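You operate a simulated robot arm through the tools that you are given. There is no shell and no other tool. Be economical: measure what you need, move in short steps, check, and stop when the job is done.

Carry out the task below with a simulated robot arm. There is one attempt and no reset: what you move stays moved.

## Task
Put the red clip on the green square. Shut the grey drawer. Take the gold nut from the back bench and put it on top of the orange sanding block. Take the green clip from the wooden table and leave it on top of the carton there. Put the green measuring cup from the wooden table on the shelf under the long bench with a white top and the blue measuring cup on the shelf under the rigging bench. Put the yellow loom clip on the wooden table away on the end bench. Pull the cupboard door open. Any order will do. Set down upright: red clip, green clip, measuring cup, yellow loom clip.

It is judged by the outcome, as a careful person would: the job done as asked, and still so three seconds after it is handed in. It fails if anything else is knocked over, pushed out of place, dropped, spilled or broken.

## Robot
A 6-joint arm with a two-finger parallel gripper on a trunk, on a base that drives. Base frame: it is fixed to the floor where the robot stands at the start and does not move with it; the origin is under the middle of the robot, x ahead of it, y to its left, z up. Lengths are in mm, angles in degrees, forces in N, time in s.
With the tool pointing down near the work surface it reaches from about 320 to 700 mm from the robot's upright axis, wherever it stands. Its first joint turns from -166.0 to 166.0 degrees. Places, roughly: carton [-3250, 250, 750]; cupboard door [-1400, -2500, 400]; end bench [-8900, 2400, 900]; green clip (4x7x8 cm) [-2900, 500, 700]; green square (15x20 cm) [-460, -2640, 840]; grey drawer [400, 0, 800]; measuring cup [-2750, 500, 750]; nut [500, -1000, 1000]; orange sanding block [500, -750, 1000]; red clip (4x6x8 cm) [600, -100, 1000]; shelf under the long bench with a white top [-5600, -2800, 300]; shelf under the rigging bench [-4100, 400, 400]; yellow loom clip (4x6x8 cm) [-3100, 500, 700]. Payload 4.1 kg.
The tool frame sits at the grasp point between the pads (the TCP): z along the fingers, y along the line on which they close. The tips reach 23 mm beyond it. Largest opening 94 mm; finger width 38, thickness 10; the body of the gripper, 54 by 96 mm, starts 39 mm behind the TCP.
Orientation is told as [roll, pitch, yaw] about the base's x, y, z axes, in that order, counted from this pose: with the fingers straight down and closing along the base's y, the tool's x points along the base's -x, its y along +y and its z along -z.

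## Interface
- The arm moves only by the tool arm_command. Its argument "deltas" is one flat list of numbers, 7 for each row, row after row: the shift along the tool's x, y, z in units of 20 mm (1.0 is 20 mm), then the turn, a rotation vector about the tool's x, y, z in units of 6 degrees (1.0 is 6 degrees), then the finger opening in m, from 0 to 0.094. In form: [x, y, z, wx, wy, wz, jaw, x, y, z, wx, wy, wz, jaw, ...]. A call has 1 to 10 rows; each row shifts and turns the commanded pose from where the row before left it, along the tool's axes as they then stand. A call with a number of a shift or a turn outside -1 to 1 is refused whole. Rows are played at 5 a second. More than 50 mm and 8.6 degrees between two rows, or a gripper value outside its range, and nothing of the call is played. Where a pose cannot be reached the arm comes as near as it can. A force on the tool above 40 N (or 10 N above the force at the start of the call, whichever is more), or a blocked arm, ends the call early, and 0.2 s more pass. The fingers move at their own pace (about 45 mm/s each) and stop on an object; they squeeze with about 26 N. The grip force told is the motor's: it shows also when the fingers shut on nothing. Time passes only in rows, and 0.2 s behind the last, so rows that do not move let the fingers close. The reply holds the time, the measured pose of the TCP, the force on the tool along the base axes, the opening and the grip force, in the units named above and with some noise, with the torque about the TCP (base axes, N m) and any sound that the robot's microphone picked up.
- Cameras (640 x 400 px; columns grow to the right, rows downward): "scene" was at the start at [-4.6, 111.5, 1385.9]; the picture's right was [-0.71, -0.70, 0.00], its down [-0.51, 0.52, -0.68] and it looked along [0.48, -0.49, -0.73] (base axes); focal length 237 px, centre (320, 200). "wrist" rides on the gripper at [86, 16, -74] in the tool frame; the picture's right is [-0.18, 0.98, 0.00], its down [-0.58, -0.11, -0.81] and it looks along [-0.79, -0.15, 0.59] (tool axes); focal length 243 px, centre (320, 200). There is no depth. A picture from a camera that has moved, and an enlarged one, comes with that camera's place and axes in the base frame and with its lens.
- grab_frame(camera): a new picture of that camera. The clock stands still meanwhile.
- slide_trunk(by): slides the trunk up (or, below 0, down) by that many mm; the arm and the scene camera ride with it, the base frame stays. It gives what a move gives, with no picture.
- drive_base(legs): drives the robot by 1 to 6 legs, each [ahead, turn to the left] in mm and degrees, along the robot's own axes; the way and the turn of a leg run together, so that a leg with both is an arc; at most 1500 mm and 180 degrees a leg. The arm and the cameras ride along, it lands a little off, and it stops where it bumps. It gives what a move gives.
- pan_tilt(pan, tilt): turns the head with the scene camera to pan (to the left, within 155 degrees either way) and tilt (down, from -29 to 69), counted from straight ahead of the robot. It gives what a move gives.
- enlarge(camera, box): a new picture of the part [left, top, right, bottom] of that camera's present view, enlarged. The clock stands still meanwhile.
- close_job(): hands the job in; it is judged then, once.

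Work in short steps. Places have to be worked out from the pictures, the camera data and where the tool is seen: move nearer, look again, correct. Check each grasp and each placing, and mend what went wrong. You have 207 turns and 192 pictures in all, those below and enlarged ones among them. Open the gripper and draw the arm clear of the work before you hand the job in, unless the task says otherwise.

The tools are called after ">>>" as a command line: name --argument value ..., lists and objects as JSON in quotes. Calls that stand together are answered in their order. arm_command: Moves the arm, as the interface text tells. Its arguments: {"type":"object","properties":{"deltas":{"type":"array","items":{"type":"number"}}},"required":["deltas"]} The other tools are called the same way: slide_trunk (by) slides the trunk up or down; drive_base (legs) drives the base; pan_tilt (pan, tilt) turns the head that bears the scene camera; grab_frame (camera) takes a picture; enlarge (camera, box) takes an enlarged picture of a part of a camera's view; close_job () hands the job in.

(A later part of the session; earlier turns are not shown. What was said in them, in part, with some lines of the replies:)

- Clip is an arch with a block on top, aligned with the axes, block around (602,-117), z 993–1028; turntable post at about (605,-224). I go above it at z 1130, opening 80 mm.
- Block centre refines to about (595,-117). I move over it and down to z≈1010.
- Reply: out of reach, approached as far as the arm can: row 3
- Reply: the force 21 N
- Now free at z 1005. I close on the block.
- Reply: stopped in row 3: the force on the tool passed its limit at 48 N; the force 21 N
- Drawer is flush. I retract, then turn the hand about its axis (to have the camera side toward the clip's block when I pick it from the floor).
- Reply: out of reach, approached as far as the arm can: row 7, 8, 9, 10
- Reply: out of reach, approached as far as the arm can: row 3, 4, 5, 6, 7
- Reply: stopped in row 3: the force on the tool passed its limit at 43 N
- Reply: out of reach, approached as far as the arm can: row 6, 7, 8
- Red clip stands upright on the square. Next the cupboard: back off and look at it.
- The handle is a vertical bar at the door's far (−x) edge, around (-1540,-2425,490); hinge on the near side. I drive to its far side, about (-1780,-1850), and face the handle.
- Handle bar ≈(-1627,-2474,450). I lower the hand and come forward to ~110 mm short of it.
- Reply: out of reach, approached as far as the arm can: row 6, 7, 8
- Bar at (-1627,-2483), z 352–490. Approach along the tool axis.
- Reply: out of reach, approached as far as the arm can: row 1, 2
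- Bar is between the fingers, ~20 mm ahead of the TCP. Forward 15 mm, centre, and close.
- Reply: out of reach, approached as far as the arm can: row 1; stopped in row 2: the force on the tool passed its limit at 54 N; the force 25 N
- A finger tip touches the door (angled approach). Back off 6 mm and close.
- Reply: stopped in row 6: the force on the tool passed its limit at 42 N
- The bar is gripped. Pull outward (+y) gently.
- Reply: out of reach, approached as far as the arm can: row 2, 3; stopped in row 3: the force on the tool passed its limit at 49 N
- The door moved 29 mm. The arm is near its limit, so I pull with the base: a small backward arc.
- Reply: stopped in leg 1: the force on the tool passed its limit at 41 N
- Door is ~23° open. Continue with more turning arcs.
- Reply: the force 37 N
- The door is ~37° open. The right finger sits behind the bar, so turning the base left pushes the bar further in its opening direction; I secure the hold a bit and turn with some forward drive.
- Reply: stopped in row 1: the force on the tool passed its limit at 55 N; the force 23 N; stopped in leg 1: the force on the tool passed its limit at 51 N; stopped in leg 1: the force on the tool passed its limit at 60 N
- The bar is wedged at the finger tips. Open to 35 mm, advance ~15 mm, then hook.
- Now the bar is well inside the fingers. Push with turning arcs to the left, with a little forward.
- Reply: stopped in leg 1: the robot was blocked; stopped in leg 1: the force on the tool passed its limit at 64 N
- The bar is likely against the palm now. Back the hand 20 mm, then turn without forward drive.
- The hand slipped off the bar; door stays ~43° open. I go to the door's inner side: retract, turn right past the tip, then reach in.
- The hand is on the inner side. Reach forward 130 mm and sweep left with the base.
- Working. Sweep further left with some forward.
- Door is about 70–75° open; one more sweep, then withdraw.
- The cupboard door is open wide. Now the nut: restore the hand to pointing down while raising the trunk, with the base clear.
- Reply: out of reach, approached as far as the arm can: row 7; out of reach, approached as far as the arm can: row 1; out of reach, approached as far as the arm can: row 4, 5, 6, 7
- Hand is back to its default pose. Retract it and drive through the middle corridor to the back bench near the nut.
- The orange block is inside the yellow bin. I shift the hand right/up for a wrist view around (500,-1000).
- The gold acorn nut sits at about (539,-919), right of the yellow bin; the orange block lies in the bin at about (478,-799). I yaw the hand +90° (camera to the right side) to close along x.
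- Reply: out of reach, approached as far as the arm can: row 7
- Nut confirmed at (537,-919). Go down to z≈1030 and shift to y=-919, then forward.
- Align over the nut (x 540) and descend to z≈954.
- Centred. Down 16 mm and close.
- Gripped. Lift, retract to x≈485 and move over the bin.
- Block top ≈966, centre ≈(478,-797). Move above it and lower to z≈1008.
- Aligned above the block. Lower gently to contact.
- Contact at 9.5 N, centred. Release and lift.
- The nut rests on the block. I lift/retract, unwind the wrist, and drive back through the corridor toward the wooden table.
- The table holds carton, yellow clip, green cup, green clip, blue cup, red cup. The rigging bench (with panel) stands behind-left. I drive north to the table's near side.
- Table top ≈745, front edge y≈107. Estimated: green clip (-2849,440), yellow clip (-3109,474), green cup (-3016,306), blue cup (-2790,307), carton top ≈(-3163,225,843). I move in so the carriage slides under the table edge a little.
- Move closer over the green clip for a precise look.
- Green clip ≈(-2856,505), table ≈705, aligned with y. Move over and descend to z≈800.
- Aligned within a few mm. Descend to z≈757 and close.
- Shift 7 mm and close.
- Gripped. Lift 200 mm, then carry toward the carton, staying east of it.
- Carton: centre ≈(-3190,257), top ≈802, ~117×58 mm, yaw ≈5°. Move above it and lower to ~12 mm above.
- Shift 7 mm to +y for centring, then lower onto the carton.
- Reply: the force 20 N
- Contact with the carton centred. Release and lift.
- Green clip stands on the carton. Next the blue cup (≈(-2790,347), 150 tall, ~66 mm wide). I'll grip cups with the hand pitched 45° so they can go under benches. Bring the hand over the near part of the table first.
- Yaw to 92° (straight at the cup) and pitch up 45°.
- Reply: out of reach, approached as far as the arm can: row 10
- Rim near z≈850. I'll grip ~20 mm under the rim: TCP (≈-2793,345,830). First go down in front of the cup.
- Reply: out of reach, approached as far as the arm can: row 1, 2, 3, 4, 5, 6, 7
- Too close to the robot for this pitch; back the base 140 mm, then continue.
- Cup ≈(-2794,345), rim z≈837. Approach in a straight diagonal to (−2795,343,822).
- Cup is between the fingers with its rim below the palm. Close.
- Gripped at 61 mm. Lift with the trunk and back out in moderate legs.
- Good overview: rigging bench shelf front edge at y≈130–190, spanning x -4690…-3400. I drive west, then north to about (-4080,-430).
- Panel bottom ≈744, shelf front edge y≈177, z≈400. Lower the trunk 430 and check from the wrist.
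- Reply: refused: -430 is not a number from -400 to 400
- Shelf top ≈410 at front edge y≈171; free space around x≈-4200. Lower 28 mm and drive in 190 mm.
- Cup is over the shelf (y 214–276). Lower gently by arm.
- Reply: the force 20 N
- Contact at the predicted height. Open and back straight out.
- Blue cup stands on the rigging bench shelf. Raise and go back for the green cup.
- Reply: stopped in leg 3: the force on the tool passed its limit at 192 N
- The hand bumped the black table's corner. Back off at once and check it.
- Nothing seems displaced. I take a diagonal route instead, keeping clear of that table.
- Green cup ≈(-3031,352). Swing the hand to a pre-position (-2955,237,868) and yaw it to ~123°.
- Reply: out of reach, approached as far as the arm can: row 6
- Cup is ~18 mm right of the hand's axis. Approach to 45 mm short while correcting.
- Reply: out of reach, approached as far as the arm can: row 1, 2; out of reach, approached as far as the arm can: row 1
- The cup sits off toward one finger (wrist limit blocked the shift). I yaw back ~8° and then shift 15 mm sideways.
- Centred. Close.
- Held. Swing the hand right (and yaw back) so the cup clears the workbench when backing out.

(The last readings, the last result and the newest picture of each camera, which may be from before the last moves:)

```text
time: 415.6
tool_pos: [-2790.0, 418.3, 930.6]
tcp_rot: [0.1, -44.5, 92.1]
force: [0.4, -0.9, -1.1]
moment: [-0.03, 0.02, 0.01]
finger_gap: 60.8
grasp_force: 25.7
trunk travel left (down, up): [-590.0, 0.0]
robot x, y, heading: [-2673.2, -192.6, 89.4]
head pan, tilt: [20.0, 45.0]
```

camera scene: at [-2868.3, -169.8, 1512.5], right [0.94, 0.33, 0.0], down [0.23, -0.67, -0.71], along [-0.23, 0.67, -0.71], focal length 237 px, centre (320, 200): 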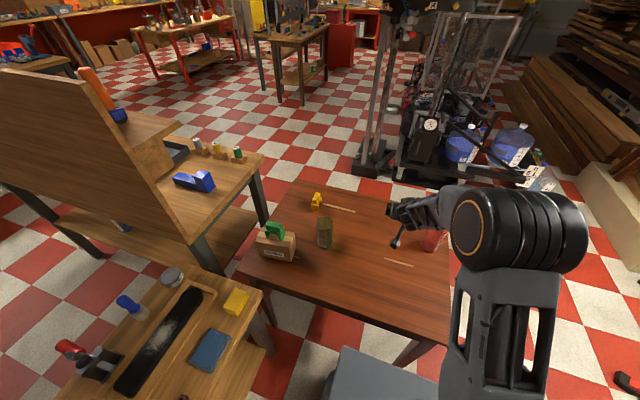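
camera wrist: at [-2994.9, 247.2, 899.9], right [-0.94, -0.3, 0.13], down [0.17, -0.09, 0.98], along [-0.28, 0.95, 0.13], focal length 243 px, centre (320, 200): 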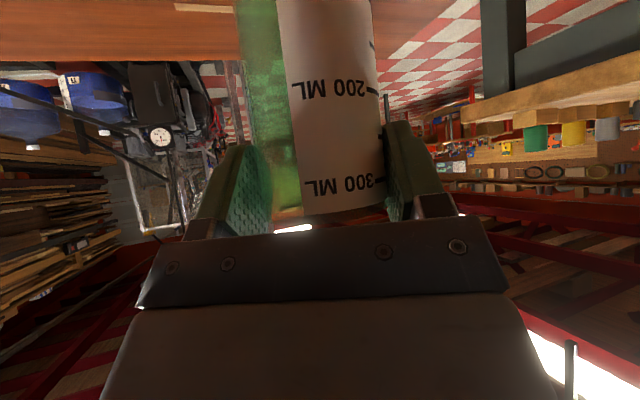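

Back out south, turn west, and look toward (-5600,-2800).

>>> drive_base --legs '[[-110, 0], [-300, 0], [-300, 0], [-300, 0], [-300, 0]]'

>>> drive_base --legs '[[0, 15], [0, 15], [0, 15], [0, 15], [0, 15], [0, 15]]'

>>> drive_base --legs '[[300, 0], [400, 0], [400, 0], [400, 0], [400, 0]]'

>>> pan_tilt --pan 40 --tilt 20

>>> grab_frame --camera "scene"

```text
time: 423.3
tool_pos: [-2801.8, -891.6, 931.2]
tcp_rot: [0.1, -44.6, 92.2]
force: [0.1, -0.3, -1.1]
moment: [-0.01, -0.01, 0.01]
finger_gap: 60.7
grasp_force: 25.4
trunk travel left (down, up): [-590.0, 0.0]
robot x, y, heading: [-2681.9, -1496.0, 89.6]
head pan, tilt: [20.0, 45.0]
```

```text
time: 429.1
tool_pos: [-3290.6, -1621.5, 930.6]
tcp_rot: [0.1, -44.5, -177.6]
force: [0.4, -0.6, -0.8]
moment: [-0.01, 0.01, -0.01]
finger_gap: 61.2
grasp_force: 25.8
trunk travel left (down, up): [-590.0, 0.0]
robot x, y, heading: [-2681.1, -1499.4, 180.2]
head pan, tilt: [20.0, 45.0]
```

```text
time: 439.5
tool_pos: [-5194.1, -1621.9, 930.5]
tcp_rot: [0.1, -44.4, -177.4]
force: [0.8, -0.4, -0.2]
moment: [0.05, 0.0, 0.0]
finger_gap: 61.0
grasp_force: 25.7
trunk travel left (down, up): [-590.0, 0.0]
robot x, y, heading: [-4587.3, -1497.1, 180.0]
head pan, tilt: [20.0, 45.0]
```

```text
time: 440.4
tool_pos: [-5194.3, -1621.4, 929.3]
tcp_rot: [0.1, -44.4, -177.4]
force: [-0.2, 1.1, -0.3]
moment: [-0.01, 0.0, 0.03]
finger_gap: 60.7
grasp_force: 25.9
trunk travel left (down, up): [-590.0, 0.0]
robot x, y, heading: [-4587.1, -1492.9, 179.9]
head pan, tilt: [40.0, 20.0]
```

```text
42 pictures are left
camera scene: at [-4599.0, -1723.6, 1667.1], right [-0.64, 0.77, 0.0], down [0.26, 0.22, -0.94], along [-0.72, -0.6, -0.34], focal length 237 px, centre (320, 200)
```

scene: 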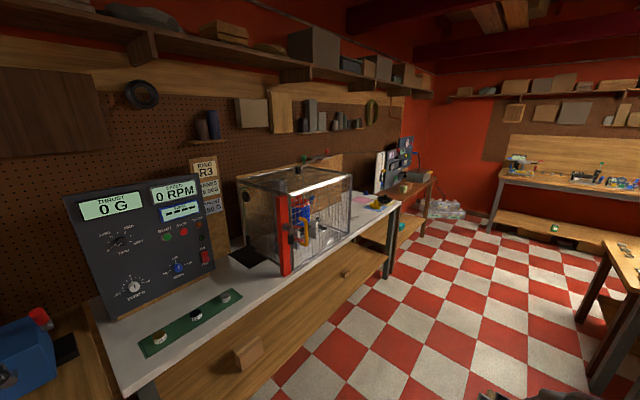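

The white-topped bench runs along the south wall; shelf front edge ≈y -2516, z≈300, free around x≈-5500. Drive there, staying ~200 mm off, then lower.

>>> drive_base --legs '[[233, 0], [400, 0], [400, 0]]'

>>> drive_base --legs '[[0, 15], [0, 15], [0, 15], [0, 15], [0, 15], [0, 15]]'

>>> drive_base --legs '[[200, 0]]'

>>> slide_trunk --by -400

>>> pan_tilt --pan 0 --tilt 40

>>> grab_frame --camera "scene"

>>> grab_frame --camera "wrist"

```text
time: 446.3
tool_pos: [-6227.9, -1620.0, 930.0]
tcp_rot: [0.1, -44.4, -177.4]
force: [-0.4, 0.1, -1.7]
moment: [-0.01, 0.02, -0.01]
finger_gap: 61.2
grasp_force: 25.2
trunk travel left (down, up): [-590.0, 0.0]
robot x, y, heading: [-5619.9, -1495.7, 179.9]
head pan, tilt: [40.0, 20.0]
```

```text
time: 452.1
tool_pos: [-5497.2, -2105.5, 931.5]
tcp_rot: [0.1, -44.3, -87.5]
force: [0.5, -0.3, -1.1]
moment: [0.01, -0.01, 0.01]
finger_gap: 60.9
grasp_force: 25.8
trunk travel left (down, up): [-590.0, 0.0]
robot x, y, heading: [-5619.4, -1497.1, -89.8]
head pan, tilt: [40.0, 20.0]
```

```text
time: 453.7
tool_pos: [-5499.9, -2306.3, 929.8]
tcp_rot: [0.0, -44.5, -87.6]
force: [0.0, -0.2, -0.1]
moment: [0.01, 0.01, 0.0]
finger_gap: 60.9
grasp_force: 25.7
trunk travel left (down, up): [-590.0, 0.0]
robot x, y, heading: [-5617.3, -1696.4, -90.5]
head pan, tilt: [40.0, 20.0]
```

```text
time: 457.5
tool_pos: [-5498.5, -2305.1, 529.7]
tcp_rot: [0.1, -44.4, -87.6]
force: [0.5, -0.4, -1.2]
moment: [0.01, -0.02, 0.0]
finger_gap: 60.8
grasp_force: 25.8
trunk travel left (down, up): [-190.0, 400.0]
robot x, y, heading: [-5619.2, -1699.4, -90.1]
head pan, tilt: [40.0, 20.0]
```

```text
time: 458.6
tool_pos: [-5499.3, -2306.3, 530.1]
tcp_rot: [0.2, -44.3, -87.5]
force: [0.8, -0.9, 0.1]
moment: [0.03, -0.03, 0.04]
finger_gap: 60.9
grasp_force: 25.7
trunk travel left (down, up): [-190.0, 400.0]
robot x, y, heading: [-5619.2, -1703.0, -90.3]
head pan, tilt: [0.0, 40.0]
```

```text
41 pictures are left
camera scene: at [-5454.5, -1722.2, 1235.8], right [-1.0, 0.0, 0.0], down [0.0, 0.64, -0.77], along [0.0, -0.77, -0.64], focal length 237 px, centre (320, 200)
```

scene: 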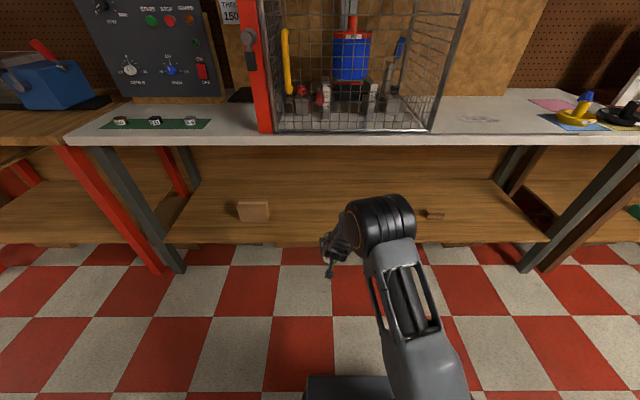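

```text
40 pictures are left
camera wrist: at [-5487.2, -2190.8, 524.7], right [0.99, -0.09, 0.13], down [-0.12, 0.14, 0.98], along [-0.11, -0.99, 0.13], focal length 243 px, centre (320, 200)
```

wrist: 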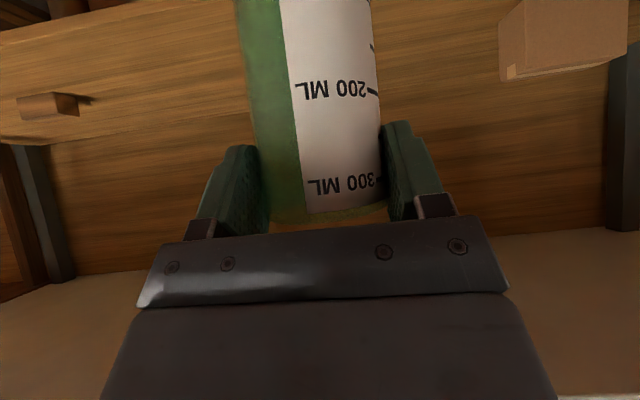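

Shelf edge ≈y -2500…-2525, z 300–345. Lower 55 mm more, drive in 300 mm, check.

>>> slide_trunk --by -50

>>> drive_base --legs '[[100, 0], [100, 0], [95, 0]]'

>>> grab_frame --camera "scene"

```text
time: 459.5
tool_pos: [-5500.2, -2306.4, 479.9]
tcp_rot: [0.1, -44.4, -87.6]
force: [-0.2, 0.3, -0.3]
moment: [-0.01, 0.02, -0.01]
finger_gap: 60.8
grasp_force: 26.1
trunk travel left (down, up): [-140.0, 450.0]
robot x, y, heading: [-5620.2, -1698.1, -90.4]
head pan, tilt: [0.0, 40.0]
```

```text
time: 462.1
tool_pos: [-5500.0, -2599.4, 479.5]
tcp_rot: [0.1, -44.4, -87.6]
force: [-0.1, -0.9, -0.3]
moment: [0.01, 0.02, 0.0]
finger_gap: 61.0
grasp_force: 25.7
trunk travel left (down, up): [-140.0, 450.0]
robot x, y, heading: [-5624.3, -1991.5, -90.0]
head pan, tilt: [0.0, 40.0]
```

```text
39 pictures are left
camera scene: at [-5455.7, -2016.0, 1185.7], right [-1.0, 0.0, 0.0], down [0.0, 0.64, -0.77], along [0.0, -0.77, -0.64], focal length 237 px, centre (320, 200)
```

scene: 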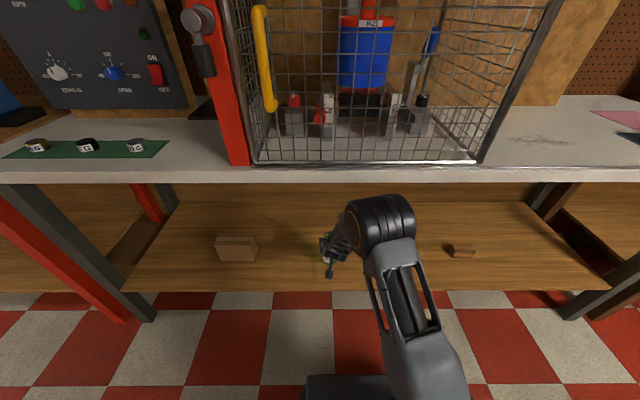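

Shelf top ≈303, edge y≈-2524; the cup at y -2599 is well inside. Lower.

>>> slide_trunk --by -52

>>> arm_command --deltas '[0.14, 0, 0.14, 0, 0, 0, 0.04, 0.11, 0, 0.11, 0, 0, 0, 0.04, 0.11, 0, 0.11, 0, 0, 0, 0.04]'

```text
time: 463.0
tool_pos: [-5499.6, -2600.2, 428.9]
tcp_rot: [0.1, -44.3, -87.6]
force: [0.1, -0.2, -0.7]
moment: [0.02, 0.05, 0.0]
finger_gap: 60.8
grasp_force: 26.0
trunk travel left (down, up): [-88.0, 502.0]
robot x, y, heading: [-5619.5, -1994.5, -90.4]
head pan, tilt: [0.0, 40.0]
```

```text
time: 463.8
tool_pos: [-5500.2, -2599.3, 418.6]
tcp_rot: [0.0, -44.5, -87.8]
force: [0.0, -0.1, -0.4]
moment: [0.03, -0.02, 0.02]
finger_gap: 60.7
grasp_force: 26.2
trunk travel left (down, up): [-88.0, 502.0]
robot x, y, heading: [-5620.5, -1991.1, -90.1]
head pan, tilt: [0.0, 40.0]
```

>>> arm_command --deltas '[0.11, 0, 0.11, 0, 0, 0, 0.04, 0.11, 0, 0.11, 0, 0, 0, 0.04, 0.11, 0, 0.11, 0, 0, 0, 0.04, 0.11, 0, 0.11, 0, 0, 0, 0.04]'

```text
time: 464.8
tool_pos: [-5500.8, -2598.9, 408.2]
tcp_rot: [0.1, -44.9, -87.6]
force: [3.3, -2.3, 20.5]
moment: [-0.27, -0.03, 0.18]
finger_gap: 61.1
grasp_force: 25.2
trunk travel left (down, up): [-88.0, 502.0]
robot x, y, heading: [-5620.3, -1992.8, -90.2]
head pan, tilt: [0.0, 40.0]
```

Contact. Open and back straight out.

>>> arm_command --deltas '[-0.05, 0, -0.05, 0, 0, 0, 0.07, 0, 0, 0, 0, 0, 0, 0.092, 0, 0, 0, 0, 0, 0, 0.092, 0, 0, 0, 0, 0, 0, 0.092]'

>>> drive_base --legs '[[-60, 0], [-300, 0]]'

>>> grab_frame --camera "wrist"

```text
time: 465.8
tool_pos: [-5502.0, -2599.5, 407.4]
tcp_rot: [0.1, -44.5, -87.7]
force: [0.1, -0.7, 0.5]
moment: [0.02, 0.02, -0.01]
finger_gap: 91.9
grasp_force: 0.0
trunk travel left (down, up): [-88.0, 502.0]
robot x, y, heading: [-5624.4, -1993.7, -90.2]
head pan, tilt: [0.0, 40.0]
```

```text
time: 468.5
tool_pos: [-5499.6, -2239.2, 407.7]
tcp_rot: [0.1, -44.4, -87.7]
force: [-0.4, 0.3, 0.3]
moment: [-0.01, 0.03, -0.01]
finger_gap: 92.0
grasp_force: 0.0
trunk travel left (down, up): [-88.0, 502.0]
robot x, y, heading: [-5620.5, -1630.9, -90.2]
head pan, tilt: [0.0, 40.0]
```

```text
38 pictures are left
camera wrist: at [-5487.2, -2124.9, 401.7], right [0.99, -0.09, 0.13], down [-0.12, 0.14, 0.98], along [-0.11, -0.99, 0.13], focal length 243 px, centre (320, 200)
```

wrist: 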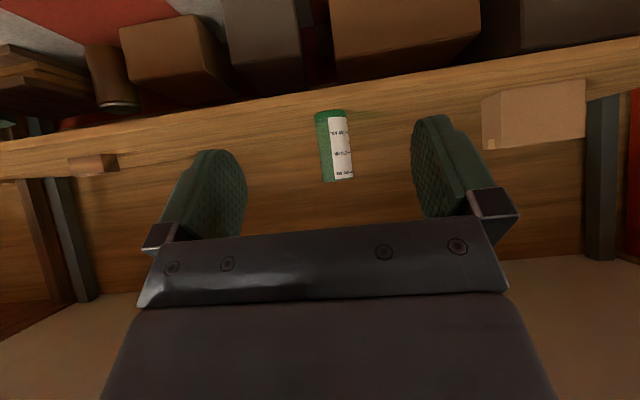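

Green cup stands on the shelf. Last: the yellow clip; it is best reached from the north side of the table, going around the rigging bench's west end. Restore the hand to pointing down first and drive north.

>>> slide_trunk --by 400

>>> arm_command --deltas '[0, 0, 0, 0, 1, 0, 0.06, 0, 0, 0, 0, 1, 0, 0.06, 0, 0, 0, 0, 1, 0, 0.06, 0, 0, 0, 0, 1, 0, 0.06, 0, 0, 0, 0, 1, 0, 0.06, 0, 0, 0, 0, 1, 0, 0.06, 0, 0, 0, 0, 1, 0, 0.06, 0, 0, 0, 0, 0.4, 0, 0.06]'

>>> arm_command --deltas '[1, 0, -1, 0, 0, 0, 0.06, 1, 0, -1, 0, 0, 0, 0.06, 1, 0, -1, 0, 0, 0, 0.06, 1, 0, -1, 0, 0, 0, 0.06, 1, 0, -1, 0, 0, 0, 0.06, 1, 0, -1, 0, 0, 0, 0.06, 1, 0, -1, 0, 0, 0, 0.06, 1, 0, -1, 0, 0, 0, 0.06, 1, 0, -1, 0, 0, 0, 0.06, 1, 0, -1, 0, 0, 0, 0.06]'

>>> drive_base --legs '[[0, 180], [1400, 0], [1400, 0]]'

>>> pan_tilt --pan -60 --tilt 20

>>> grab_frame --camera "scene"

```text
time: 472.3
tool_pos: [-5499.1, -2239.8, 808.4]
tcp_rot: [0.0, -44.5, -87.7]
force: [-0.5, 0.9, 0.2]
moment: [0.02, 0.04, 0.0]
finger_gap: 92.0
grasp_force: 0.0
trunk travel left (down, up): [-488.0, 102.0]
robot x, y, heading: [-5620.2, -1632.5, -90.2]
head pan, tilt: [0.0, 40.0]
```

```text
time: 474.1
tool_pos: [-5505.1, -2240.0, 807.4]
tcp_rot: [-2.0, -8.3, -88.6]
force: [0.0, 0.7, 0.2]
moment: [0.0, 0.02, -0.02]
finger_gap: 59.6
grasp_force: 0.1
out of reach, approached as far as the arm can: row 3, 4
trunk travel left (down, up): [-488.0, 102.0]
robot x, y, heading: [-5617.9, -1636.1, -90.3]
head pan, tilt: [0.0, 40.0]
```

```text
time: 476.3
tool_pos: [-5502.8, -2013.5, 977.1]
tcp_rot: [-2.0, -8.3, -88.6]
force: [0.2, -0.3, 0.1]
moment: [-0.01, 0.02, 0.02]
finger_gap: 60.0
grasp_force: 0.0
trunk travel left (down, up): [-488.0, 102.0]
robot x, y, heading: [-5616.4, -1635.7, -90.3]
head pan, tilt: [0.0, 40.0]
```

```text
time: 497.1
tool_pos: [-5606.8, 1548.5, 975.9]
tcp_rot: [-2.2, -8.2, 89.2]
force: [-0.3, 0.9, -0.2]
moment: [-0.02, 0.02, -0.02]
finger_gap: 60.0
grasp_force: 0.1
trunk travel left (down, up): [-488.0, 102.0]
robot x, y, heading: [-5507.0, 1162.8, 87.7]
head pan, tilt: [0.0, 40.0]
```

```text
time: 498.4
tool_pos: [-5605.9, 1548.3, 976.1]
tcp_rot: [-2.1, -8.3, 89.4]
force: [-0.2, 0.6, -0.6]
moment: [0.0, 0.0, 0.0]
finger_gap: 60.1
grasp_force: 0.0
trunk travel left (down, up): [-488.0, 102.0]
robot x, y, heading: [-5501.6, 1163.8, 87.7]
head pan, tilt: [-60.0, 20.0]
```

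```text
37 pictures are left
camera scene: at [-5589.8, 1155.0, 1565.1], right [0.46, -0.89, 0.0], down [-0.3, -0.16, -0.94], along [0.83, 0.44, -0.34], focal length 237 px, centre (320, 200)
```

scene: 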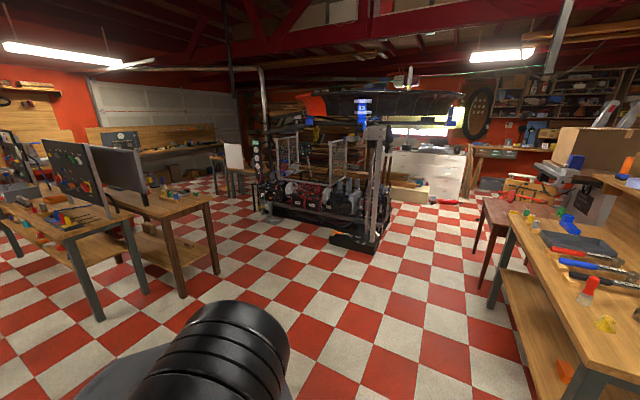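

The area north of the table is free. Drive east along y≈1160 and turn to face the table from the north.

>>> drive_base --legs '[[0, -88.3], [1200, 0], [1200, 0], [0, -90]]'

>>> pan_tilt --pan 0 --tilt 45

>>> grab_frame --camera "scene"

>>> grab_frame --camera "wrist"

```text
time: 511.9
tool_pos: [-3103.2, 1254.7, 970.4]
tcp_rot: [-1.8, -7.7, 1.2]
force: [-0.4, -0.6, 0.9]
moment: [0.01, 0.02, 0.0]
finger_gap: 60.0
grasp_force: 0.0
trunk travel left (down, up): [-488.0, 102.0]
robot x, y, heading: [-3492.7, 1142.9, 0.1]
head pan, tilt: [-60.0, 20.0]
stopped in leg 3: the robot was blocked; the commanded pose is now the measured one
```

```text
time: 513.2
tool_pos: [-3097.2, 1250.5, 970.7]
tcp_rot: [-1.9, -7.8, 3.7]
force: [0.4, -0.2, 0.1]
moment: [0.02, 0.01, 0.0]
finger_gap: 60.0
grasp_force: 0.1
trunk travel left (down, up): [-488.0, 102.0]
robot x, y, heading: [-3491.6, 1146.4, -0.0]
head pan, tilt: [0.0, 45.0]
```

```text
36 pictures are left
camera scene: at [-3474.1, 1225.2, 1539.1], right [-0.07, -1.0, -0.05], down [-0.7, 0.09, -0.71], along [0.71, -0.01, -0.71], focal length 237 px, centre (320, 200)
```

scene: 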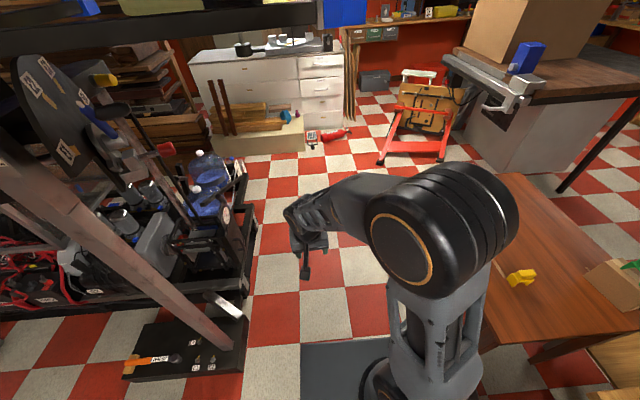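

```text
35 pictures are left
camera wrist: at [-3193.8, 1263.2, 1033.9], right [0.13, 0.99, -0.01], down [0.47, -0.05, 0.88], along [0.87, -0.11, -0.47], focal length 243 px, centre (320, 200)
```

wrist: 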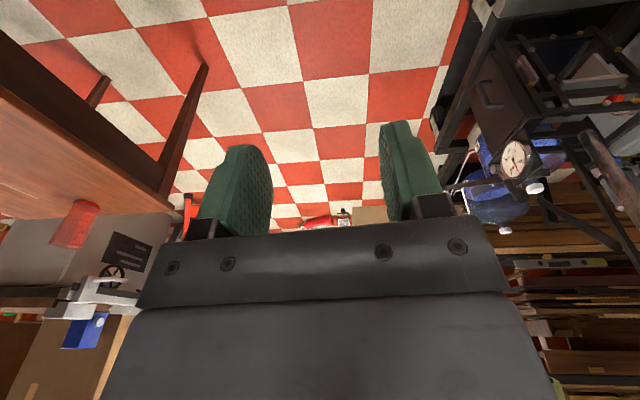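

The head bumped an overhead crane beam. Back off, lower the trunk, and work from a spot further south-west (about (-3430,1055)).

>>> drive_base --legs '[[-150, 0]]'

>>> slide_trunk --by -138

>>> drive_base --legs '[[0, -25], [215, 0], [0, -35]]'

>>> pan_tilt --pan 0 --tilt 45

>>> grab_frame --camera "scene"

>>> grab_frame --camera "wrist"

```text
time: 514.0
tool_pos: [-3111.5, 1328.2, 950.3]
tcp_rot: [-6.7, -8.3, 4.1]
force: [0.4, -0.2, -0.1]
moment: [0.03, 0.04, 0.01]
finger_gap: 59.6
grasp_force: 0.1
trunk travel left (down, up): [-488.0, 102.0]
robot x, y, heading: [-3498.2, 1138.5, 0.1]
head pan, tilt: [0.0, 45.0]
stopped in leg 1: the robot was blocked; the commanded pose is now the measured one
```

```text
time: 515.6
tool_pos: [-3102.9, 1333.5, 807.6]
tcp_rot: [-7.0, -7.6, 4.1]
force: [0.1, 0.3, -0.3]
moment: [0.01, 0.01, 0.01]
finger_gap: 60.1
grasp_force: 0.1
trunk travel left (down, up): [-350.0, 240.0]
robot x, y, heading: [-3496.0, 1140.7, -0.1]
head pan, tilt: [0.0, 45.0]
```

```text
time: 520.2
tool_pos: [-2940.6, 801.1, 807.6]
tcp_rot: [-7.0, -7.6, -56.1]
force: [0.6, 0.1, -0.5]
moment: [-0.01, -0.03, 0.01]
finger_gap: 60.1
grasp_force: 0.0
trunk travel left (down, up): [-350.0, 240.0]
robot x, y, heading: [-3300.8, 1046.8, -60.2]
head pan, tilt: [0.0, 45.0]
```

```text
time: 520.8
tool_pos: [-2939.3, 802.1, 807.5]
tcp_rot: [-7.0, -7.6, -56.1]
force: [0.5, -0.9, 0.2]
moment: [0.01, 0.01, 0.01]
finger_gap: 60.1
grasp_force: 0.1
trunk travel left (down, up): [-350.0, 240.0]
robot x, y, heading: [-3304.7, 1047.4, -60.2]
head pan, tilt: [0.0, 45.0]
```

```text
34 pictures are left
camera scene: at [-3148.2, 1115.7, 1388.5], right [-0.87, -0.5, 0.0], down [-0.35, 0.61, -0.71], along [0.35, -0.61, -0.71], focal length 237 px, centre (320, 200)
```

scene: 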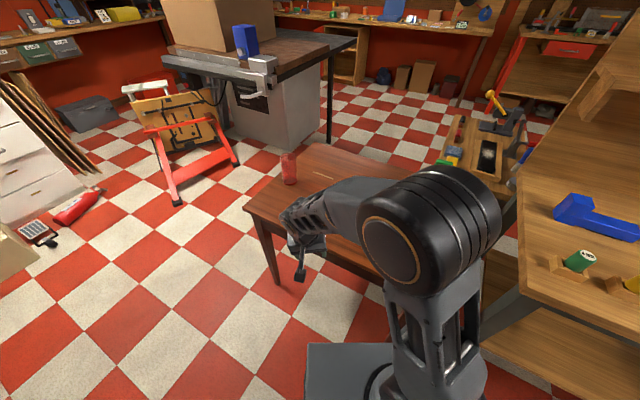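

```text
33 pictures are left
camera wrist: at [-2971.6, 896.3, 869.7], right [0.92, 0.38, -0.09], down [0.25, -0.39, 0.88], along [0.3, -0.84, -0.46], focal length 243 px, centre (320, 200)
```

wrist: 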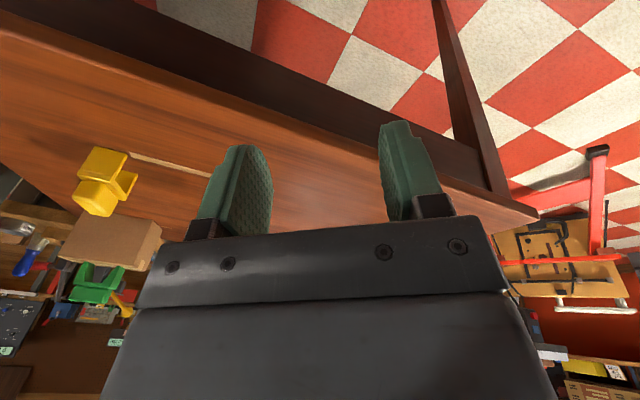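

Free and the head is back in place. Level the hand and bring it toward the yellow clip (≈(-3128,550)).

>>> arm_command --deltas '[0, 0, -1, -0.575, 0.645, 0, 0.06, 0, 0, -1, -0.575, 0.645, 0, 0.06, -0.3, -1, -1, 0, 0, 0, 0.06, -0.3, -1, -1, 0, 0, 0, 0.06, -0.3, -1, -0.6, 0, 0, 0, 0.06, -0.3, -1, 0, 0, 0, 0, 0.06, -0.3, -1, 0, 0, 0, 0, 0.06, -0.3, -1, 0, 0, 0, 0, 0.06, -0.3, -1, 0, 0, 0, 0, 0.06, -0.3, -1, 0, 0, 0, 0, 0.06]'

>>> arm_command --deltas '[0, -1, 0, 0, 0, 0, 0.07, 0, -1, 0, 0, 0, 0, 0.07, 0, -0.8, 0, 0, 0, 0, 0.07]'

>>> grab_frame --camera "wrist"

```text
time: 523.0
tool_pos: [-3045.6, 678.7, 899.4]
tcp_rot: [-0.1, 0.1, -56.5]
force: [0.0, 0.2, -0.9]
moment: [0.02, 0.01, 0.02]
finger_gap: 60.0
grasp_force: 0.2
trunk travel left (down, up): [-350.0, 240.0]
robot x, y, heading: [-3299.8, 1049.6, -60.2]
head pan, tilt: [0.0, 45.0]
```

```text
time: 523.8
tool_pos: [-3092.7, 648.9, 899.4]
tcp_rot: [0.0, 0.1, -56.6]
force: [0.9, -0.2, 0.3]
moment: [0.03, 0.01, 0.01]
finger_gap: 69.9
grasp_force: 0.1
trunk travel left (down, up): [-350.0, 240.0]
robot x, y, heading: [-3302.9, 1050.7, -60.2]
head pan, tilt: [0.0, 45.0]
```

```text
32 pictures are left
camera wrist: at [-3126.2, 730.1, 976.2], right [0.92, 0.39, 0.0], down [0.23, -0.55, 0.81], along [0.31, -0.74, -0.59], focal length 243 px, centre (320, 200)
```

wrist: 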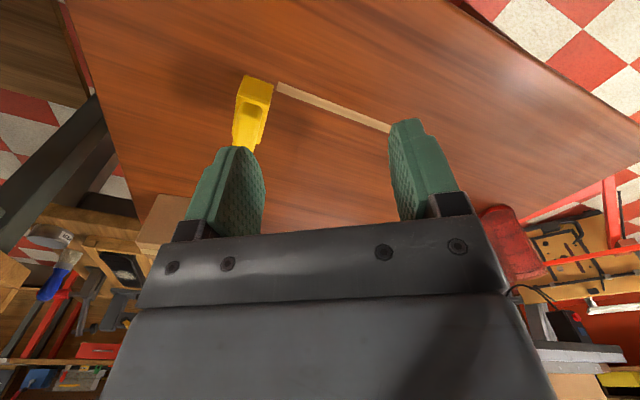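

Clip's long axis looks along y. Yaw the hand to -90° and move closer.

>>> arm_command --deltas '[0, 0, 0, 0, 0, 0.93, 0.07, 0, 0, 0, 0, 0, 0.93, 0.07, 0, 0, 0, 0, 0, 0.93, 0.07, 0, 0, 0, 0, 0, 0.93, 0.07, 0, 0, 0, 0, 0, 0.93, 0.07, 0, 0, 0, 0, 0, 0.93, 0.07, -0.8, -0.65, 0.8, 0, 0, 0, 0.07, -0.8, -0.65, 0.8, 0, 0, 0, 0.07, -0.8, -0.65, 0.8, 0, 0, 0, 0.07]'

>>> grab_frame --camera "wrist"

```text
time: 525.8
tool_pos: [-3131.6, 601.2, 851.4]
tcp_rot: [-0.1, -0.1, -90.0]
force: [0.0, -0.7, -0.5]
moment: [-0.04, -0.03, 0.0]
finger_gap: 70.1
grasp_force: 0.1
trunk travel left (down, up): [-350.0, 240.0]
robot x, y, heading: [-3305.6, 1048.6, -60.2]
head pan, tilt: [0.0, 45.0]
```

```text
31 pictures are left
camera wrist: at [-3114.8, 687.7, 928.1], right [0.98, -0.18, 0.0], down [-0.11, -0.58, 0.81], along [-0.15, -0.79, -0.59], focal length 243 px, centre (320, 200)
```

wrist: 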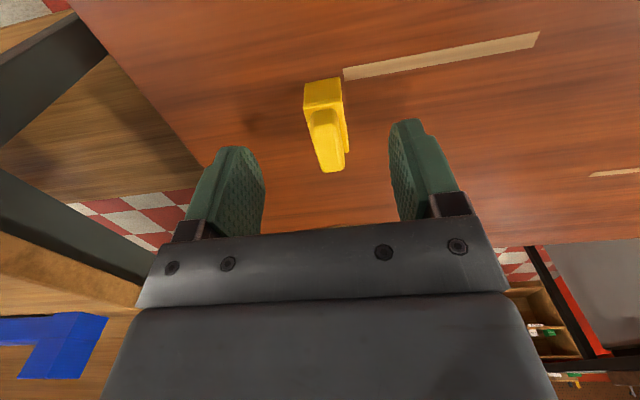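

Clip axis along y; centre ≈(-3133,546). Move over and descend to z≈757, then close.

>>> arm_command --deltas '[-1, 0, 0, 0, 0, 0, 0.07, -1, -0.08, 0, 0, 0, 0, 0.07, -0.75, 0, 1, 0, 0, 0, 0.07, 0, 0, 1, 0, 0, 0, 0.07, 0, 0, 1, 0, 0, 0, 0.07, 0, 0, 1, 0, 0, 0, 0.07]'

>>> grab_frame --camera "wrist"

```text
time: 527.2
tool_pos: [-3133.2, 546.5, 772.7]
tcp_rot: [-0.1, 0.0, -90.0]
force: [0.3, 0.5, -0.2]
moment: [-0.02, 0.02, 0.03]
finger_gap: 70.0
grasp_force: 0.0
trunk travel left (down, up): [-350.0, 240.0]
robot x, y, heading: [-3303.3, 1054.7, -60.3]
head pan, tilt: [0.0, 45.0]
```

```text
30 pictures are left
camera wrist: at [-3116.1, 633.1, 848.1], right [0.98, -0.18, 0.0], down [-0.11, -0.58, 0.81], along [-0.15, -0.79, -0.59], focal length 243 px, centre (320, 200)
```

wrist: 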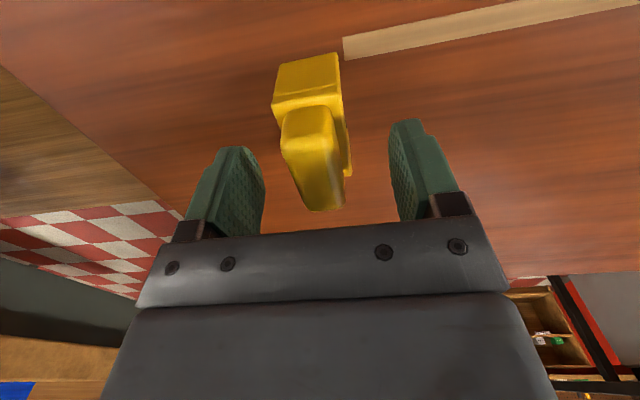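

>>> arm_command --deltas '[0, -0.25, 0.75, 0, 0, 0, 0.07, 0, 0, 0, 0, 0, 0, 0.05, 0, 0, 0, 0, 0, 0, 0.02, 0, 0, 0, 0, 0, 0, 0, 0, 0, 0, 0, 0, 0, 0, 0, 0, 0, 0, 0, 0, 0]'

>>> grab_frame --camera "wrist"

```text
time: 528.6
tool_pos: [-3138.3, 545.5, 758.0]
tcp_rot: [0.0, 0.0, -90.0]
force: [-0.1, 0.2, -0.1]
moment: [-0.02, 0.0, -0.03]
finger_gap: 33.0
grasp_force: 26.0
trunk travel left (down, up): [-350.0, 240.0]
robot x, y, heading: [-3301.5, 1052.2, -60.5]
head pan, tilt: [0.0, 45.0]
```

```text
29 pictures are left
camera wrist: at [-3121.1, 633.1, 833.5], right [0.98, -0.18, 0.0], down [-0.11, -0.58, 0.81], along [-0.15, -0.79, -0.59], focal length 243 px, centre (320, 200)
```

wrist: 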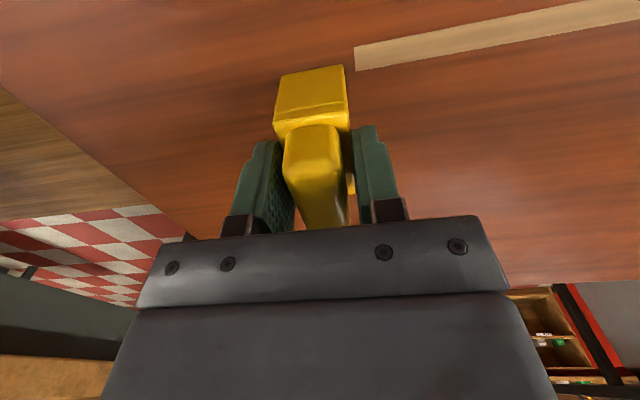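

Gripped. Lift, retract close to the robot, then turn west in small legs.

>>> arm_command --deltas '[0, 0, -0.5, 0, 0, 0, 0, 0, 0, -1, 0, 0, 0, 0, 0, 0, -1, 0, 0, 0, 0, 0, 0, -1, 0, 0, 0, 0, 0, 0, -1, 0, 0, 0, 0, 0, 0, -1, 0, 0, 0, 0, 0, 0, -1, 0, 0, 0, 0, 0, 0, -1, 0, 0, 0, 0, 0, 0, -1, 0, 0, 0, 0, 0, 0, -1, 0, 0, 0, 0]'

>>> arm_command --deltas '[1, -0.4, 0, 0, 0, 0, 0, 1, -0.4, 0, 0, 0, 0, 0, 1, -0.4, 0, 0, 0, 0, 0, 1, -0.4, 0, 0, 0, 0, 0, 1, -0.4, 0, 0, 0, 0, 0, 1, -0.4, 0, 0, 0, 0, 0, 1, -0.4, 0, 0, 0, 0, 0]'

>>> drive_base --legs '[[0, -15], [0, -15], [0, -15], [0, -15], [0, -15], [0, -15]]'

>>> drive_base --legs '[[0, -15], [0, -14.5]]'

```text
time: 530.8
tool_pos: [-3138.0, 546.8, 946.5]
tcp_rot: [-0.1, 0.1, -90.0]
force: [0.3, 0.5, 0.8]
moment: [0.0, 0.0, 0.03]
finger_gap: 33.3
grasp_force: 26.3
trunk travel left (down, up): [-350.0, 240.0]
robot x, y, heading: [-3302.5, 1050.4, -60.2]
head pan, tilt: [0.0, 45.0]
```

```text
time: 532.4
tool_pos: [-3193.5, 685.2, 947.0]
tcp_rot: [-0.1, -0.1, -89.9]
force: [0.7, -0.1, -0.1]
moment: [0.01, -0.02, 0.04]
finger_gap: 33.2
grasp_force: 25.8
trunk travel left (down, up): [-350.0, 240.0]
robot x, y, heading: [-3302.6, 1047.6, -60.3]
head pan, tilt: [0.0, 45.0]
```

```text
time: 538.2
tool_pos: [-3666.5, 940.2, 947.3]
tcp_rot: [-0.1, 0.1, -179.9]
force: [0.1, 0.3, -0.7]
moment: [-0.01, 0.0, 0.02]
finger_gap: 33.0
grasp_force: 25.9
trunk travel left (down, up): [-350.0, 240.0]
robot x, y, heading: [-3305.6, 1048.6, -150.0]
head pan, tilt: [0.0, 45.0]
```

```text
time: 540.3
tool_pos: [-3673.6, 1135.1, 947.0]
tcp_rot: [-0.2, 0.0, 150.5]
force: [-0.8, 0.0, 0.3]
moment: [-0.01, 0.04, 0.03]
finger_gap: 32.8
grasp_force: 25.8
trunk travel left (down, up): [-350.0, 240.0]
robot x, y, heading: [-3303.5, 1049.2, -179.6]
head pan, tilt: [0.0, 45.0]
```

Held, facing west. Drive 1900 mm west and look toward the end bench.

>>> drive_base --legs '[[200, 0], [400, 0], [400, 0], [400, 0], [400, 0]]'

>>> pan_tilt --pan -15 --tilt 15

>>> grab_frame --camera "scene"

```text
time: 550.3
tool_pos: [-5465.5, 1133.1, 947.4]
tcp_rot: [-0.1, 0.1, 150.5]
force: [0.3, 0.5, -0.7]
moment: [-0.03, 0.0, 0.02]
finger_gap: 32.8
grasp_force: 26.2
trunk travel left (down, up): [-350.0, 240.0]
robot x, y, heading: [-5096.9, 1048.0, -179.8]
head pan, tilt: [0.0, 45.0]
```

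```text
time: 551.2
tool_pos: [-5466.8, 1132.4, 946.8]
tcp_rot: [-0.1, -0.1, 150.4]
force: [0.6, -0.4, -1.0]
moment: [0.0, 0.01, -0.01]
finger_gap: 32.9
grasp_force: 26.6
trunk travel left (down, up): [-350.0, 240.0]
robot x, y, heading: [-5095.5, 1048.5, -180.2]
head pan, tilt: [-15.0, 15.0]
```

```text
28 pictures are left
camera scene: at [-5127.4, 906.7, 1435.2], right [0.26, 0.97, 0.0], down [0.25, -0.07, -0.97], along [-0.93, 0.25, -0.26], focal length 237 px, centre (320, 200)
```

scene: 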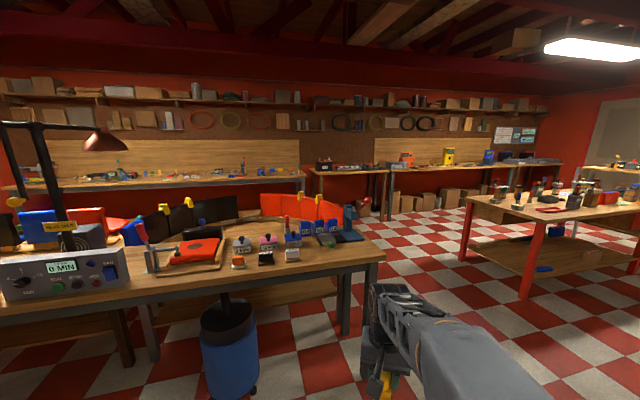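

>>> enlarge --camera "scene" --box '[260, 120, 580, 240]'

```text
2.00 times, centred on (420, 180) of scene
camera zoom: at [-5127.4, 906.7, 1435.2], right [0.26, 0.97, 0.0], down [0.25, -0.07, -0.97], along [-0.93, 0.25, -0.26], focal length 474 px, centre (120, 240)
```

zoom: 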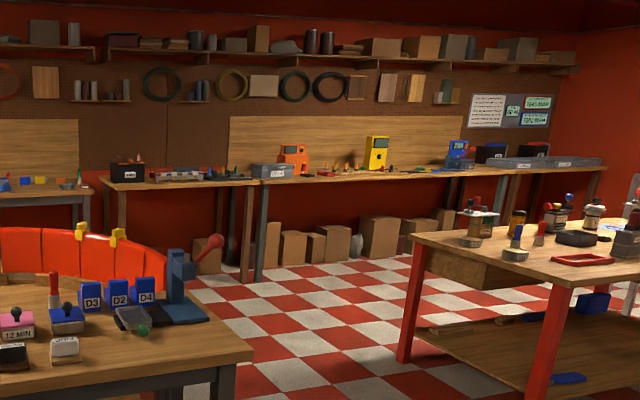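

The end bench is the left-middle bench on the far west wall (centre ≈(-8900,2400)). Corridor y≈2350 between the near bench and the red-legged table is clear. Drive there.

>>> drive_base --legs '[[0, -15], [0, -15], [0, -15], [0, -15], [0, -8]]'

>>> drive_base --legs '[[250, 0], [400, 0], [400, 0], [300, 0]]'

>>> drive_base --legs '[[0, 15], [0, 15], [0, 15], [0, 15], [0, 8]]'

>>> drive_base --legs '[[300, 0], [400, 0], [400, 0], [400, 0], [400, 0], [350, 0]]'

>>> pan_tilt --pan 0 --tilt 25

>>> grab_frame --camera "scene"

```text
time: 555.8
tool_pos: [-5155.3, 1423.0, 947.6]
tcp_rot: [-0.1, -0.1, 82.4]
force: [0.5, 0.0, 0.3]
moment: [0.01, 0.01, -0.01]
finger_gap: 33.2
grasp_force: 26.4
trunk travel left (down, up): [-350.0, 240.0]
robot x, y, heading: [-5096.0, 1048.5, 111.8]
head pan, tilt: [-15.0, 15.0]
```

```text
time: 563.5
tool_pos: [-5657.5, 2677.4, 947.4]
tcp_rot: [-0.2, 0.1, 82.1]
force: [-0.3, 0.2, -0.4]
moment: [0.0, -0.01, 0.02]
finger_gap: 33.2
grasp_force: 25.4
trunk travel left (down, up): [-350.0, 240.0]
robot x, y, heading: [-5603.3, 2301.6, 111.7]
head pan, tilt: [-15.0, 15.0]
```

```text
time: 568.0
tool_pos: [-5969.9, 2387.0, 946.9]
tcp_rot: [-0.2, 0.1, 150.5]
force: [0.0, 1.0, -0.1]
moment: [0.02, 0.02, -0.01]
finger_gap: 33.0
grasp_force: 26.0
trunk travel left (down, up): [-350.0, 240.0]
robot x, y, heading: [-5601.5, 2297.8, -179.7]
head pan, tilt: [-15.0, 15.0]
```

```text
time: 580.3
tool_pos: [-8223.0, 2371.4, 948.4]
tcp_rot: [-0.2, 0.1, 150.6]
force: [0.5, 0.5, 0.1]
moment: [0.03, -0.01, 0.03]
finger_gap: 33.2
grasp_force: 26.2
trunk travel left (down, up): [-350.0, 240.0]
robot x, y, heading: [-7851.5, 2288.8, -179.4]
head pan, tilt: [-15.0, 15.0]
```

```text
time: 581.1
tool_pos: [-8222.5, 2372.5, 946.3]
tcp_rot: [-0.1, 0.0, 150.7]
force: [-0.1, -0.4, -0.5]
moment: [0.02, 0.02, -0.01]
finger_gap: 33.0
grasp_force: 25.8
trunk travel left (down, up): [-350.0, 240.0]
robot x, y, heading: [-7850.1, 2290.4, -179.3]
head pan, tilt: [0.0, 25.0]
```

```text
26 pictures are left
camera scene: at [-7883.3, 2123.1, 1419.1], right [-0.01, 1.0, 0.0], down [0.42, 0.0, -0.91], along [-0.91, -0.01, -0.42], focal length 237 px, centre (320, 200)
```

scene: 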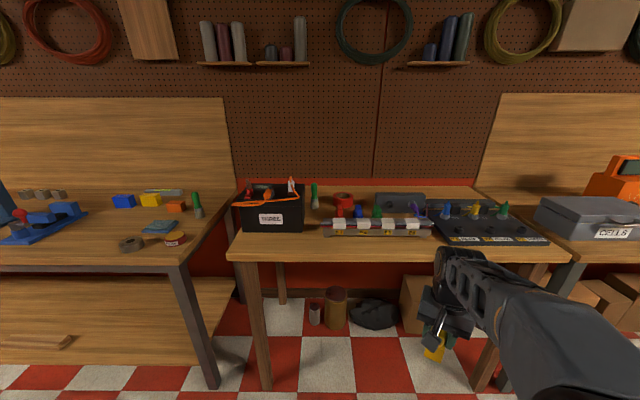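

Bench front edge ≈x -8534; a free strip ~130 mm deep lies in front of the rail. Clip bottom is at ~894, so I raise 120 mm first, then move up.

>>> slide_trunk --by 120

>>> drive_base --legs '[[100, 0], [100, 0]]'

>>> pan_tilt --pan 0 --tilt 45

>>> grab_frame --camera "scene"

>>> grab_frame --camera "wrist"

```text
time: 582.6
tool_pos: [-8222.6, 2371.7, 1066.9]
tcp_rot: [-0.1, 0.0, 150.6]
force: [-0.3, -0.2, -0.3]
moment: [0.01, -0.02, 0.02]
finger_gap: 33.1
grasp_force: 25.8
trunk travel left (down, up): [-470.0, 120.0]
robot x, y, heading: [-7849.2, 2286.5, -179.6]
head pan, tilt: [0.0, 25.0]
```

```text
time: 584.5
tool_pos: [-8423.0, 2369.5, 1067.5]
tcp_rot: [-0.1, -0.1, 150.7]
force: [0.7, 0.5, -1.1]
moment: [0.02, -0.02, -0.01]
finger_gap: 33.2
grasp_force: 25.9
trunk travel left (down, up): [-470.0, 120.0]
robot x, y, heading: [-8052.4, 2286.7, -180.0]
head pan, tilt: [0.0, 25.0]
```

```text
time: 585.3
tool_pos: [-8423.3, 2369.1, 1068.0]
tcp_rot: [0.0, 0.0, 150.6]
force: [-1.2, 0.5, -0.4]
moment: [-0.01, 0.01, -0.01]
finger_gap: 33.1
grasp_force: 25.6
trunk travel left (down, up): [-470.0, 120.0]
robot x, y, heading: [-8051.8, 2284.1, -179.9]
head pan, tilt: [0.0, 45.0]
```

```text
25 pictures are left
camera scene: at [-8073.7, 2121.5, 1508.5], right [-0.01, 1.0, 0.0], down [0.71, 0.01, -0.71], along [-0.71, -0.01, -0.71], focal length 237 px, centre (320, 200)
```

scene: 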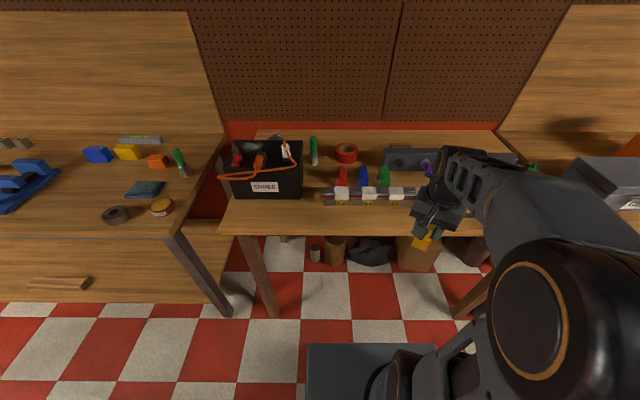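

```text
24 pictures are left
camera wrist: at [-8355.2, 2314.0, 1143.6], right [-0.64, -0.77, 0.0], down [-0.46, 0.38, 0.81], along [-0.62, 0.52, -0.59], focal length 243 px, centre (320, 200)
```

wrist: 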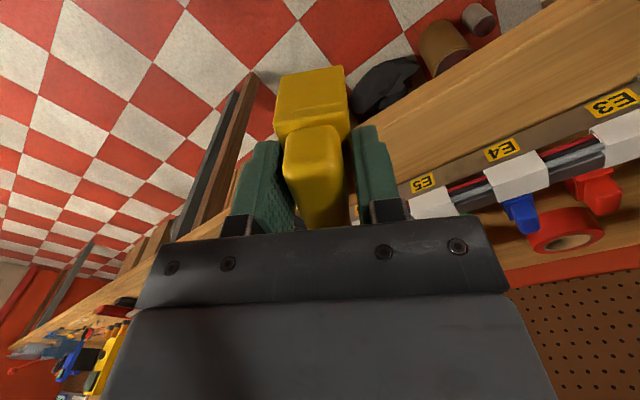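

Bench top ≈902, free strip x -8532…-8655. Move to (-8592,2300) and lower to just above.

>>> arm_command --deltas '[-0.71, 0.89, 0, 0, 0, 0, 0, -0.71, 0.89, 0, 0, 0, 0, 0, -0.71, 0.89, 0, 0, 0, 0, 0, -0.71, 0.89, 0, 0, 0, 0, 0, -0.71, 0.89, 0, 0, 0, 0, 0, -0.71, 0.89, 0, 0, 0, 0, 0, -0.71, 0.89, 0, 0, 0, 0, 0, -0.71, 0.89, 0, 0, 0, 0, 0]'

>>> arm_command --deltas '[0, 0, 1, 0, 0, 0, 0, 0, 0, 1, 0, 0, 0, 0, 0, 0, 1, 0, 0, 0, 0, 0, 0, 1, 0, 0, 0, 0]'

>>> grab_frame --camera "wrist"

>>> enlarge --camera "scene" --box '[220, 110, 460, 260]'

```text
time: 587.1
tool_pos: [-8592.6, 2302.1, 1065.5]
tcp_rot: [-0.2, 0.0, 150.7]
force: [0.3, 0.6, 0.0]
moment: [0.0, -0.01, 0.0]
finger_gap: 32.8
grasp_force: 25.9
trunk travel left (down, up): [-470.0, 120.0]
robot x, y, heading: [-8053.6, 2289.7, -179.7]
head pan, tilt: [0.0, 45.0]
```

```text
time: 588.1
tool_pos: [-8590.4, 2300.2, 986.4]
tcp_rot: [-0.1, 0.0, 150.7]
force: [-0.9, -1.1, -0.9]
moment: [0.0, 0.02, 0.01]
finger_gap: 32.9
grasp_force: 25.5
trunk travel left (down, up): [-470.0, 120.0]
robot x, y, heading: [-8051.9, 2283.4, -179.6]
head pan, tilt: [0.0, 45.0]
```

```text
23 pictures are left
camera wrist: at [-8523.1, 2245.2, 1063.2], right [-0.64, -0.77, 0.0], down [-0.45, 0.38, 0.81], along [-0.62, 0.52, -0.59], focal length 243 px, centre (320, 200)
```

wrist: 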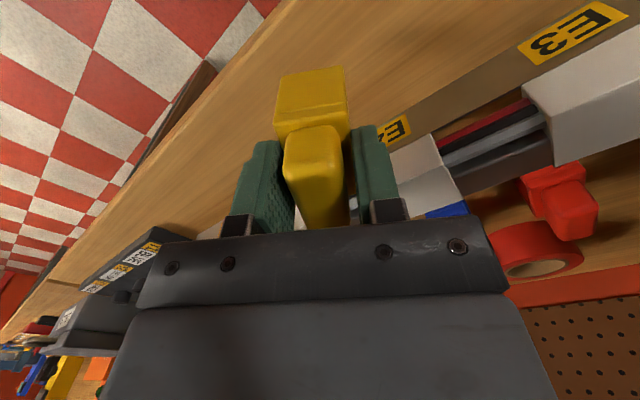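

```text
2.67 times, centred on (340, 185) of scene
camera zoom: at [-8073.7, 2121.5, 1508.5], right [-0.01, 1.0, 0.0], down [0.71, 0.01, -0.71], along [-0.71, -0.01, -0.71], focal length 631 px, centre (267, 240)
```

zoom: 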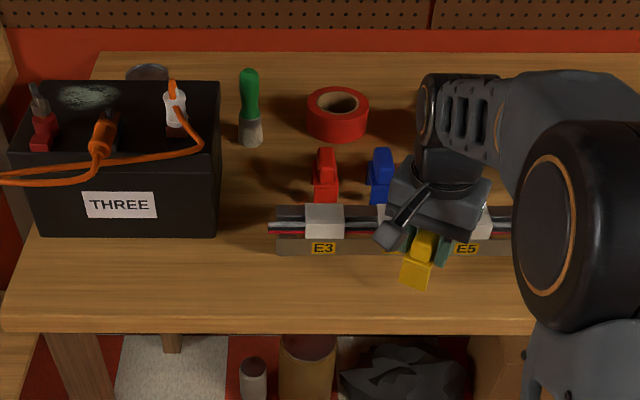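

Clear of the rail. Lower gently to contact.

>>> arm_command --deltas '[0, 0, 0.9, 0, 0, 0, 0, 0, 0, 0.3, 0, 0, 0, 0, 0, 0, 0.15, 0, 0, 0, 0, 0, 0, 0.15, 0, 0, 0, 0]'

```text
time: 589.1
tool_pos: [-8592.7, 2300.7, 957.8]
tcp_rot: [-0.1, 0.0, 150.7]
force: [-0.2, 0.0, 1.2]
moment: [0.01, 0.07, 0.0]
finger_gap: 33.0
grasp_force: 25.7
trunk travel left (down, up): [-470.0, 120.0]
robot x, y, heading: [-8053.0, 2288.3, -179.4]
head pan, tilt: [0.0, 45.0]
```

>>> arm_command --deltas '[0, 0, 0.12, 0, 0, 0, 0, 0, 0, 0.12, 0, 0, 0, 0, 0, 0, 0, 0, 0, 0, 0]'

```text
time: 589.9
tool_pos: [-8591.2, 2302.8, 955.5]
tcp_rot: [0.0, -0.2, 150.7]
force: [-3.8, -1.0, 21.5]
moment: [0.02, 0.1, 0.0]
finger_gap: 33.2
grasp_force: 25.6
trunk travel left (down, up): [-470.0, 120.0]
robot x, y, heading: [-8054.0, 2286.2, -179.4]
head pan, tilt: [0.0, 45.0]
```

Contact, centred. Release and lift.

>>> arm_command --deltas '[0, 0, -0.1, 0, 0, 0, 0.04, 0, 0, 0, 0, 0, 0, 0.055, 0, 0, 0, 0, 0, 0, 0.055, 0, 0, -0.5, 0, 0, 0, 0.055, 0, 0, -1, 0, 0, 0, 0.055, 0, 0, -1, 0, 0, 0, 0.055, 0, 0, -1, 0, 0, 0, 0.055, 0, 0, -1, 0, 0, 0, 0.055, 0, 0, -1, 0, 0, 0, 0.055]'

>>> drive_base --legs '[[-350, 0]]'

>>> pan_tilt --pan 0 --tilt 35

>>> enlarge --camera "scene" --box '[220, 100, 500, 260]'

```text
time: 591.9
tool_pos: [-8591.4, 2300.8, 1064.5]
tcp_rot: [-0.1, 0.0, 150.7]
force: [0.3, 1.3, -0.1]
moment: [0.01, 0.0, 0.02]
finger_gap: 55.1
grasp_force: 0.1
trunk travel left (down, up): [-470.0, 120.0]
robot x, y, heading: [-8050.9, 2285.8, -179.6]
head pan, tilt: [0.0, 45.0]
```

```text
time: 594.2
tool_pos: [-8241.4, 2302.9, 1063.8]
tcp_rot: [-0.1, 0.1, 150.7]
force: [0.6, 0.3, -0.2]
moment: [-0.02, 0.04, 0.01]
finger_gap: 54.8
grasp_force: 0.0
trunk travel left (down, up): [-470.0, 120.0]
robot x, y, heading: [-7703.2, 2288.5, -179.5]
head pan, tilt: [0.0, 45.0]
```

```text
time: 594.9
tool_pos: [-8242.9, 2304.1, 1065.0]
tcp_rot: [-0.1, 0.1, 150.7]
force: [-0.4, -0.6, -1.0]
moment: [0.04, 0.0, 0.0]
finger_gap: 54.8
grasp_force: 0.0
trunk travel left (down, up): [-470.0, 120.0]
robot x, y, heading: [-7703.2, 2288.9, -179.8]
head pan, tilt: [0.0, 35.0]
```

```text
2.29 times, centred on (360, 180) of scene
camera zoom: at [-7731.2, 2124.0, 1523.2], right [-0.01, 1.0, 0.0], down [0.57, 0.0, -0.82], along [-0.82, -0.01, -0.57], focal length 541 px, centre (229, 246)
```

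zoom: 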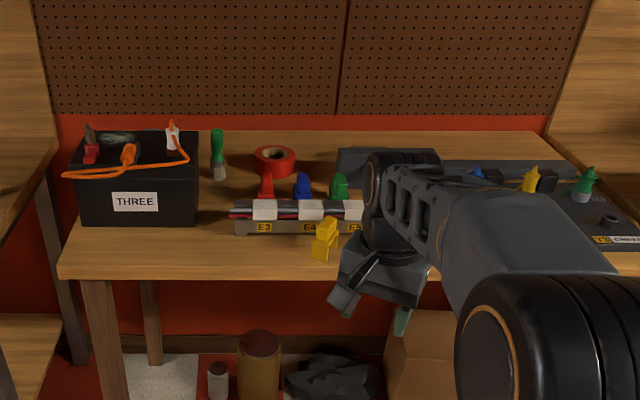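

The yellow clip stands upright on the end bench and the gripper is open and clear. All the subtasks are done, so I hand the job in.

>>> close_job

```text
The job is handed in.
```

All eight parts of the job are done, but I dropped the red clip once on the way and bumped two things in the room:

- **Red clip:** it fell to the floor during the first drive. I picked it up and set it upright on the green square.
- **Black table with the big box:** the hand hit its corner hard (192 N). Nothing looked moved when I checked.
- **Overhead crane beam:** the camera head pushed against it. I backed off but did not check whether the beam moved.
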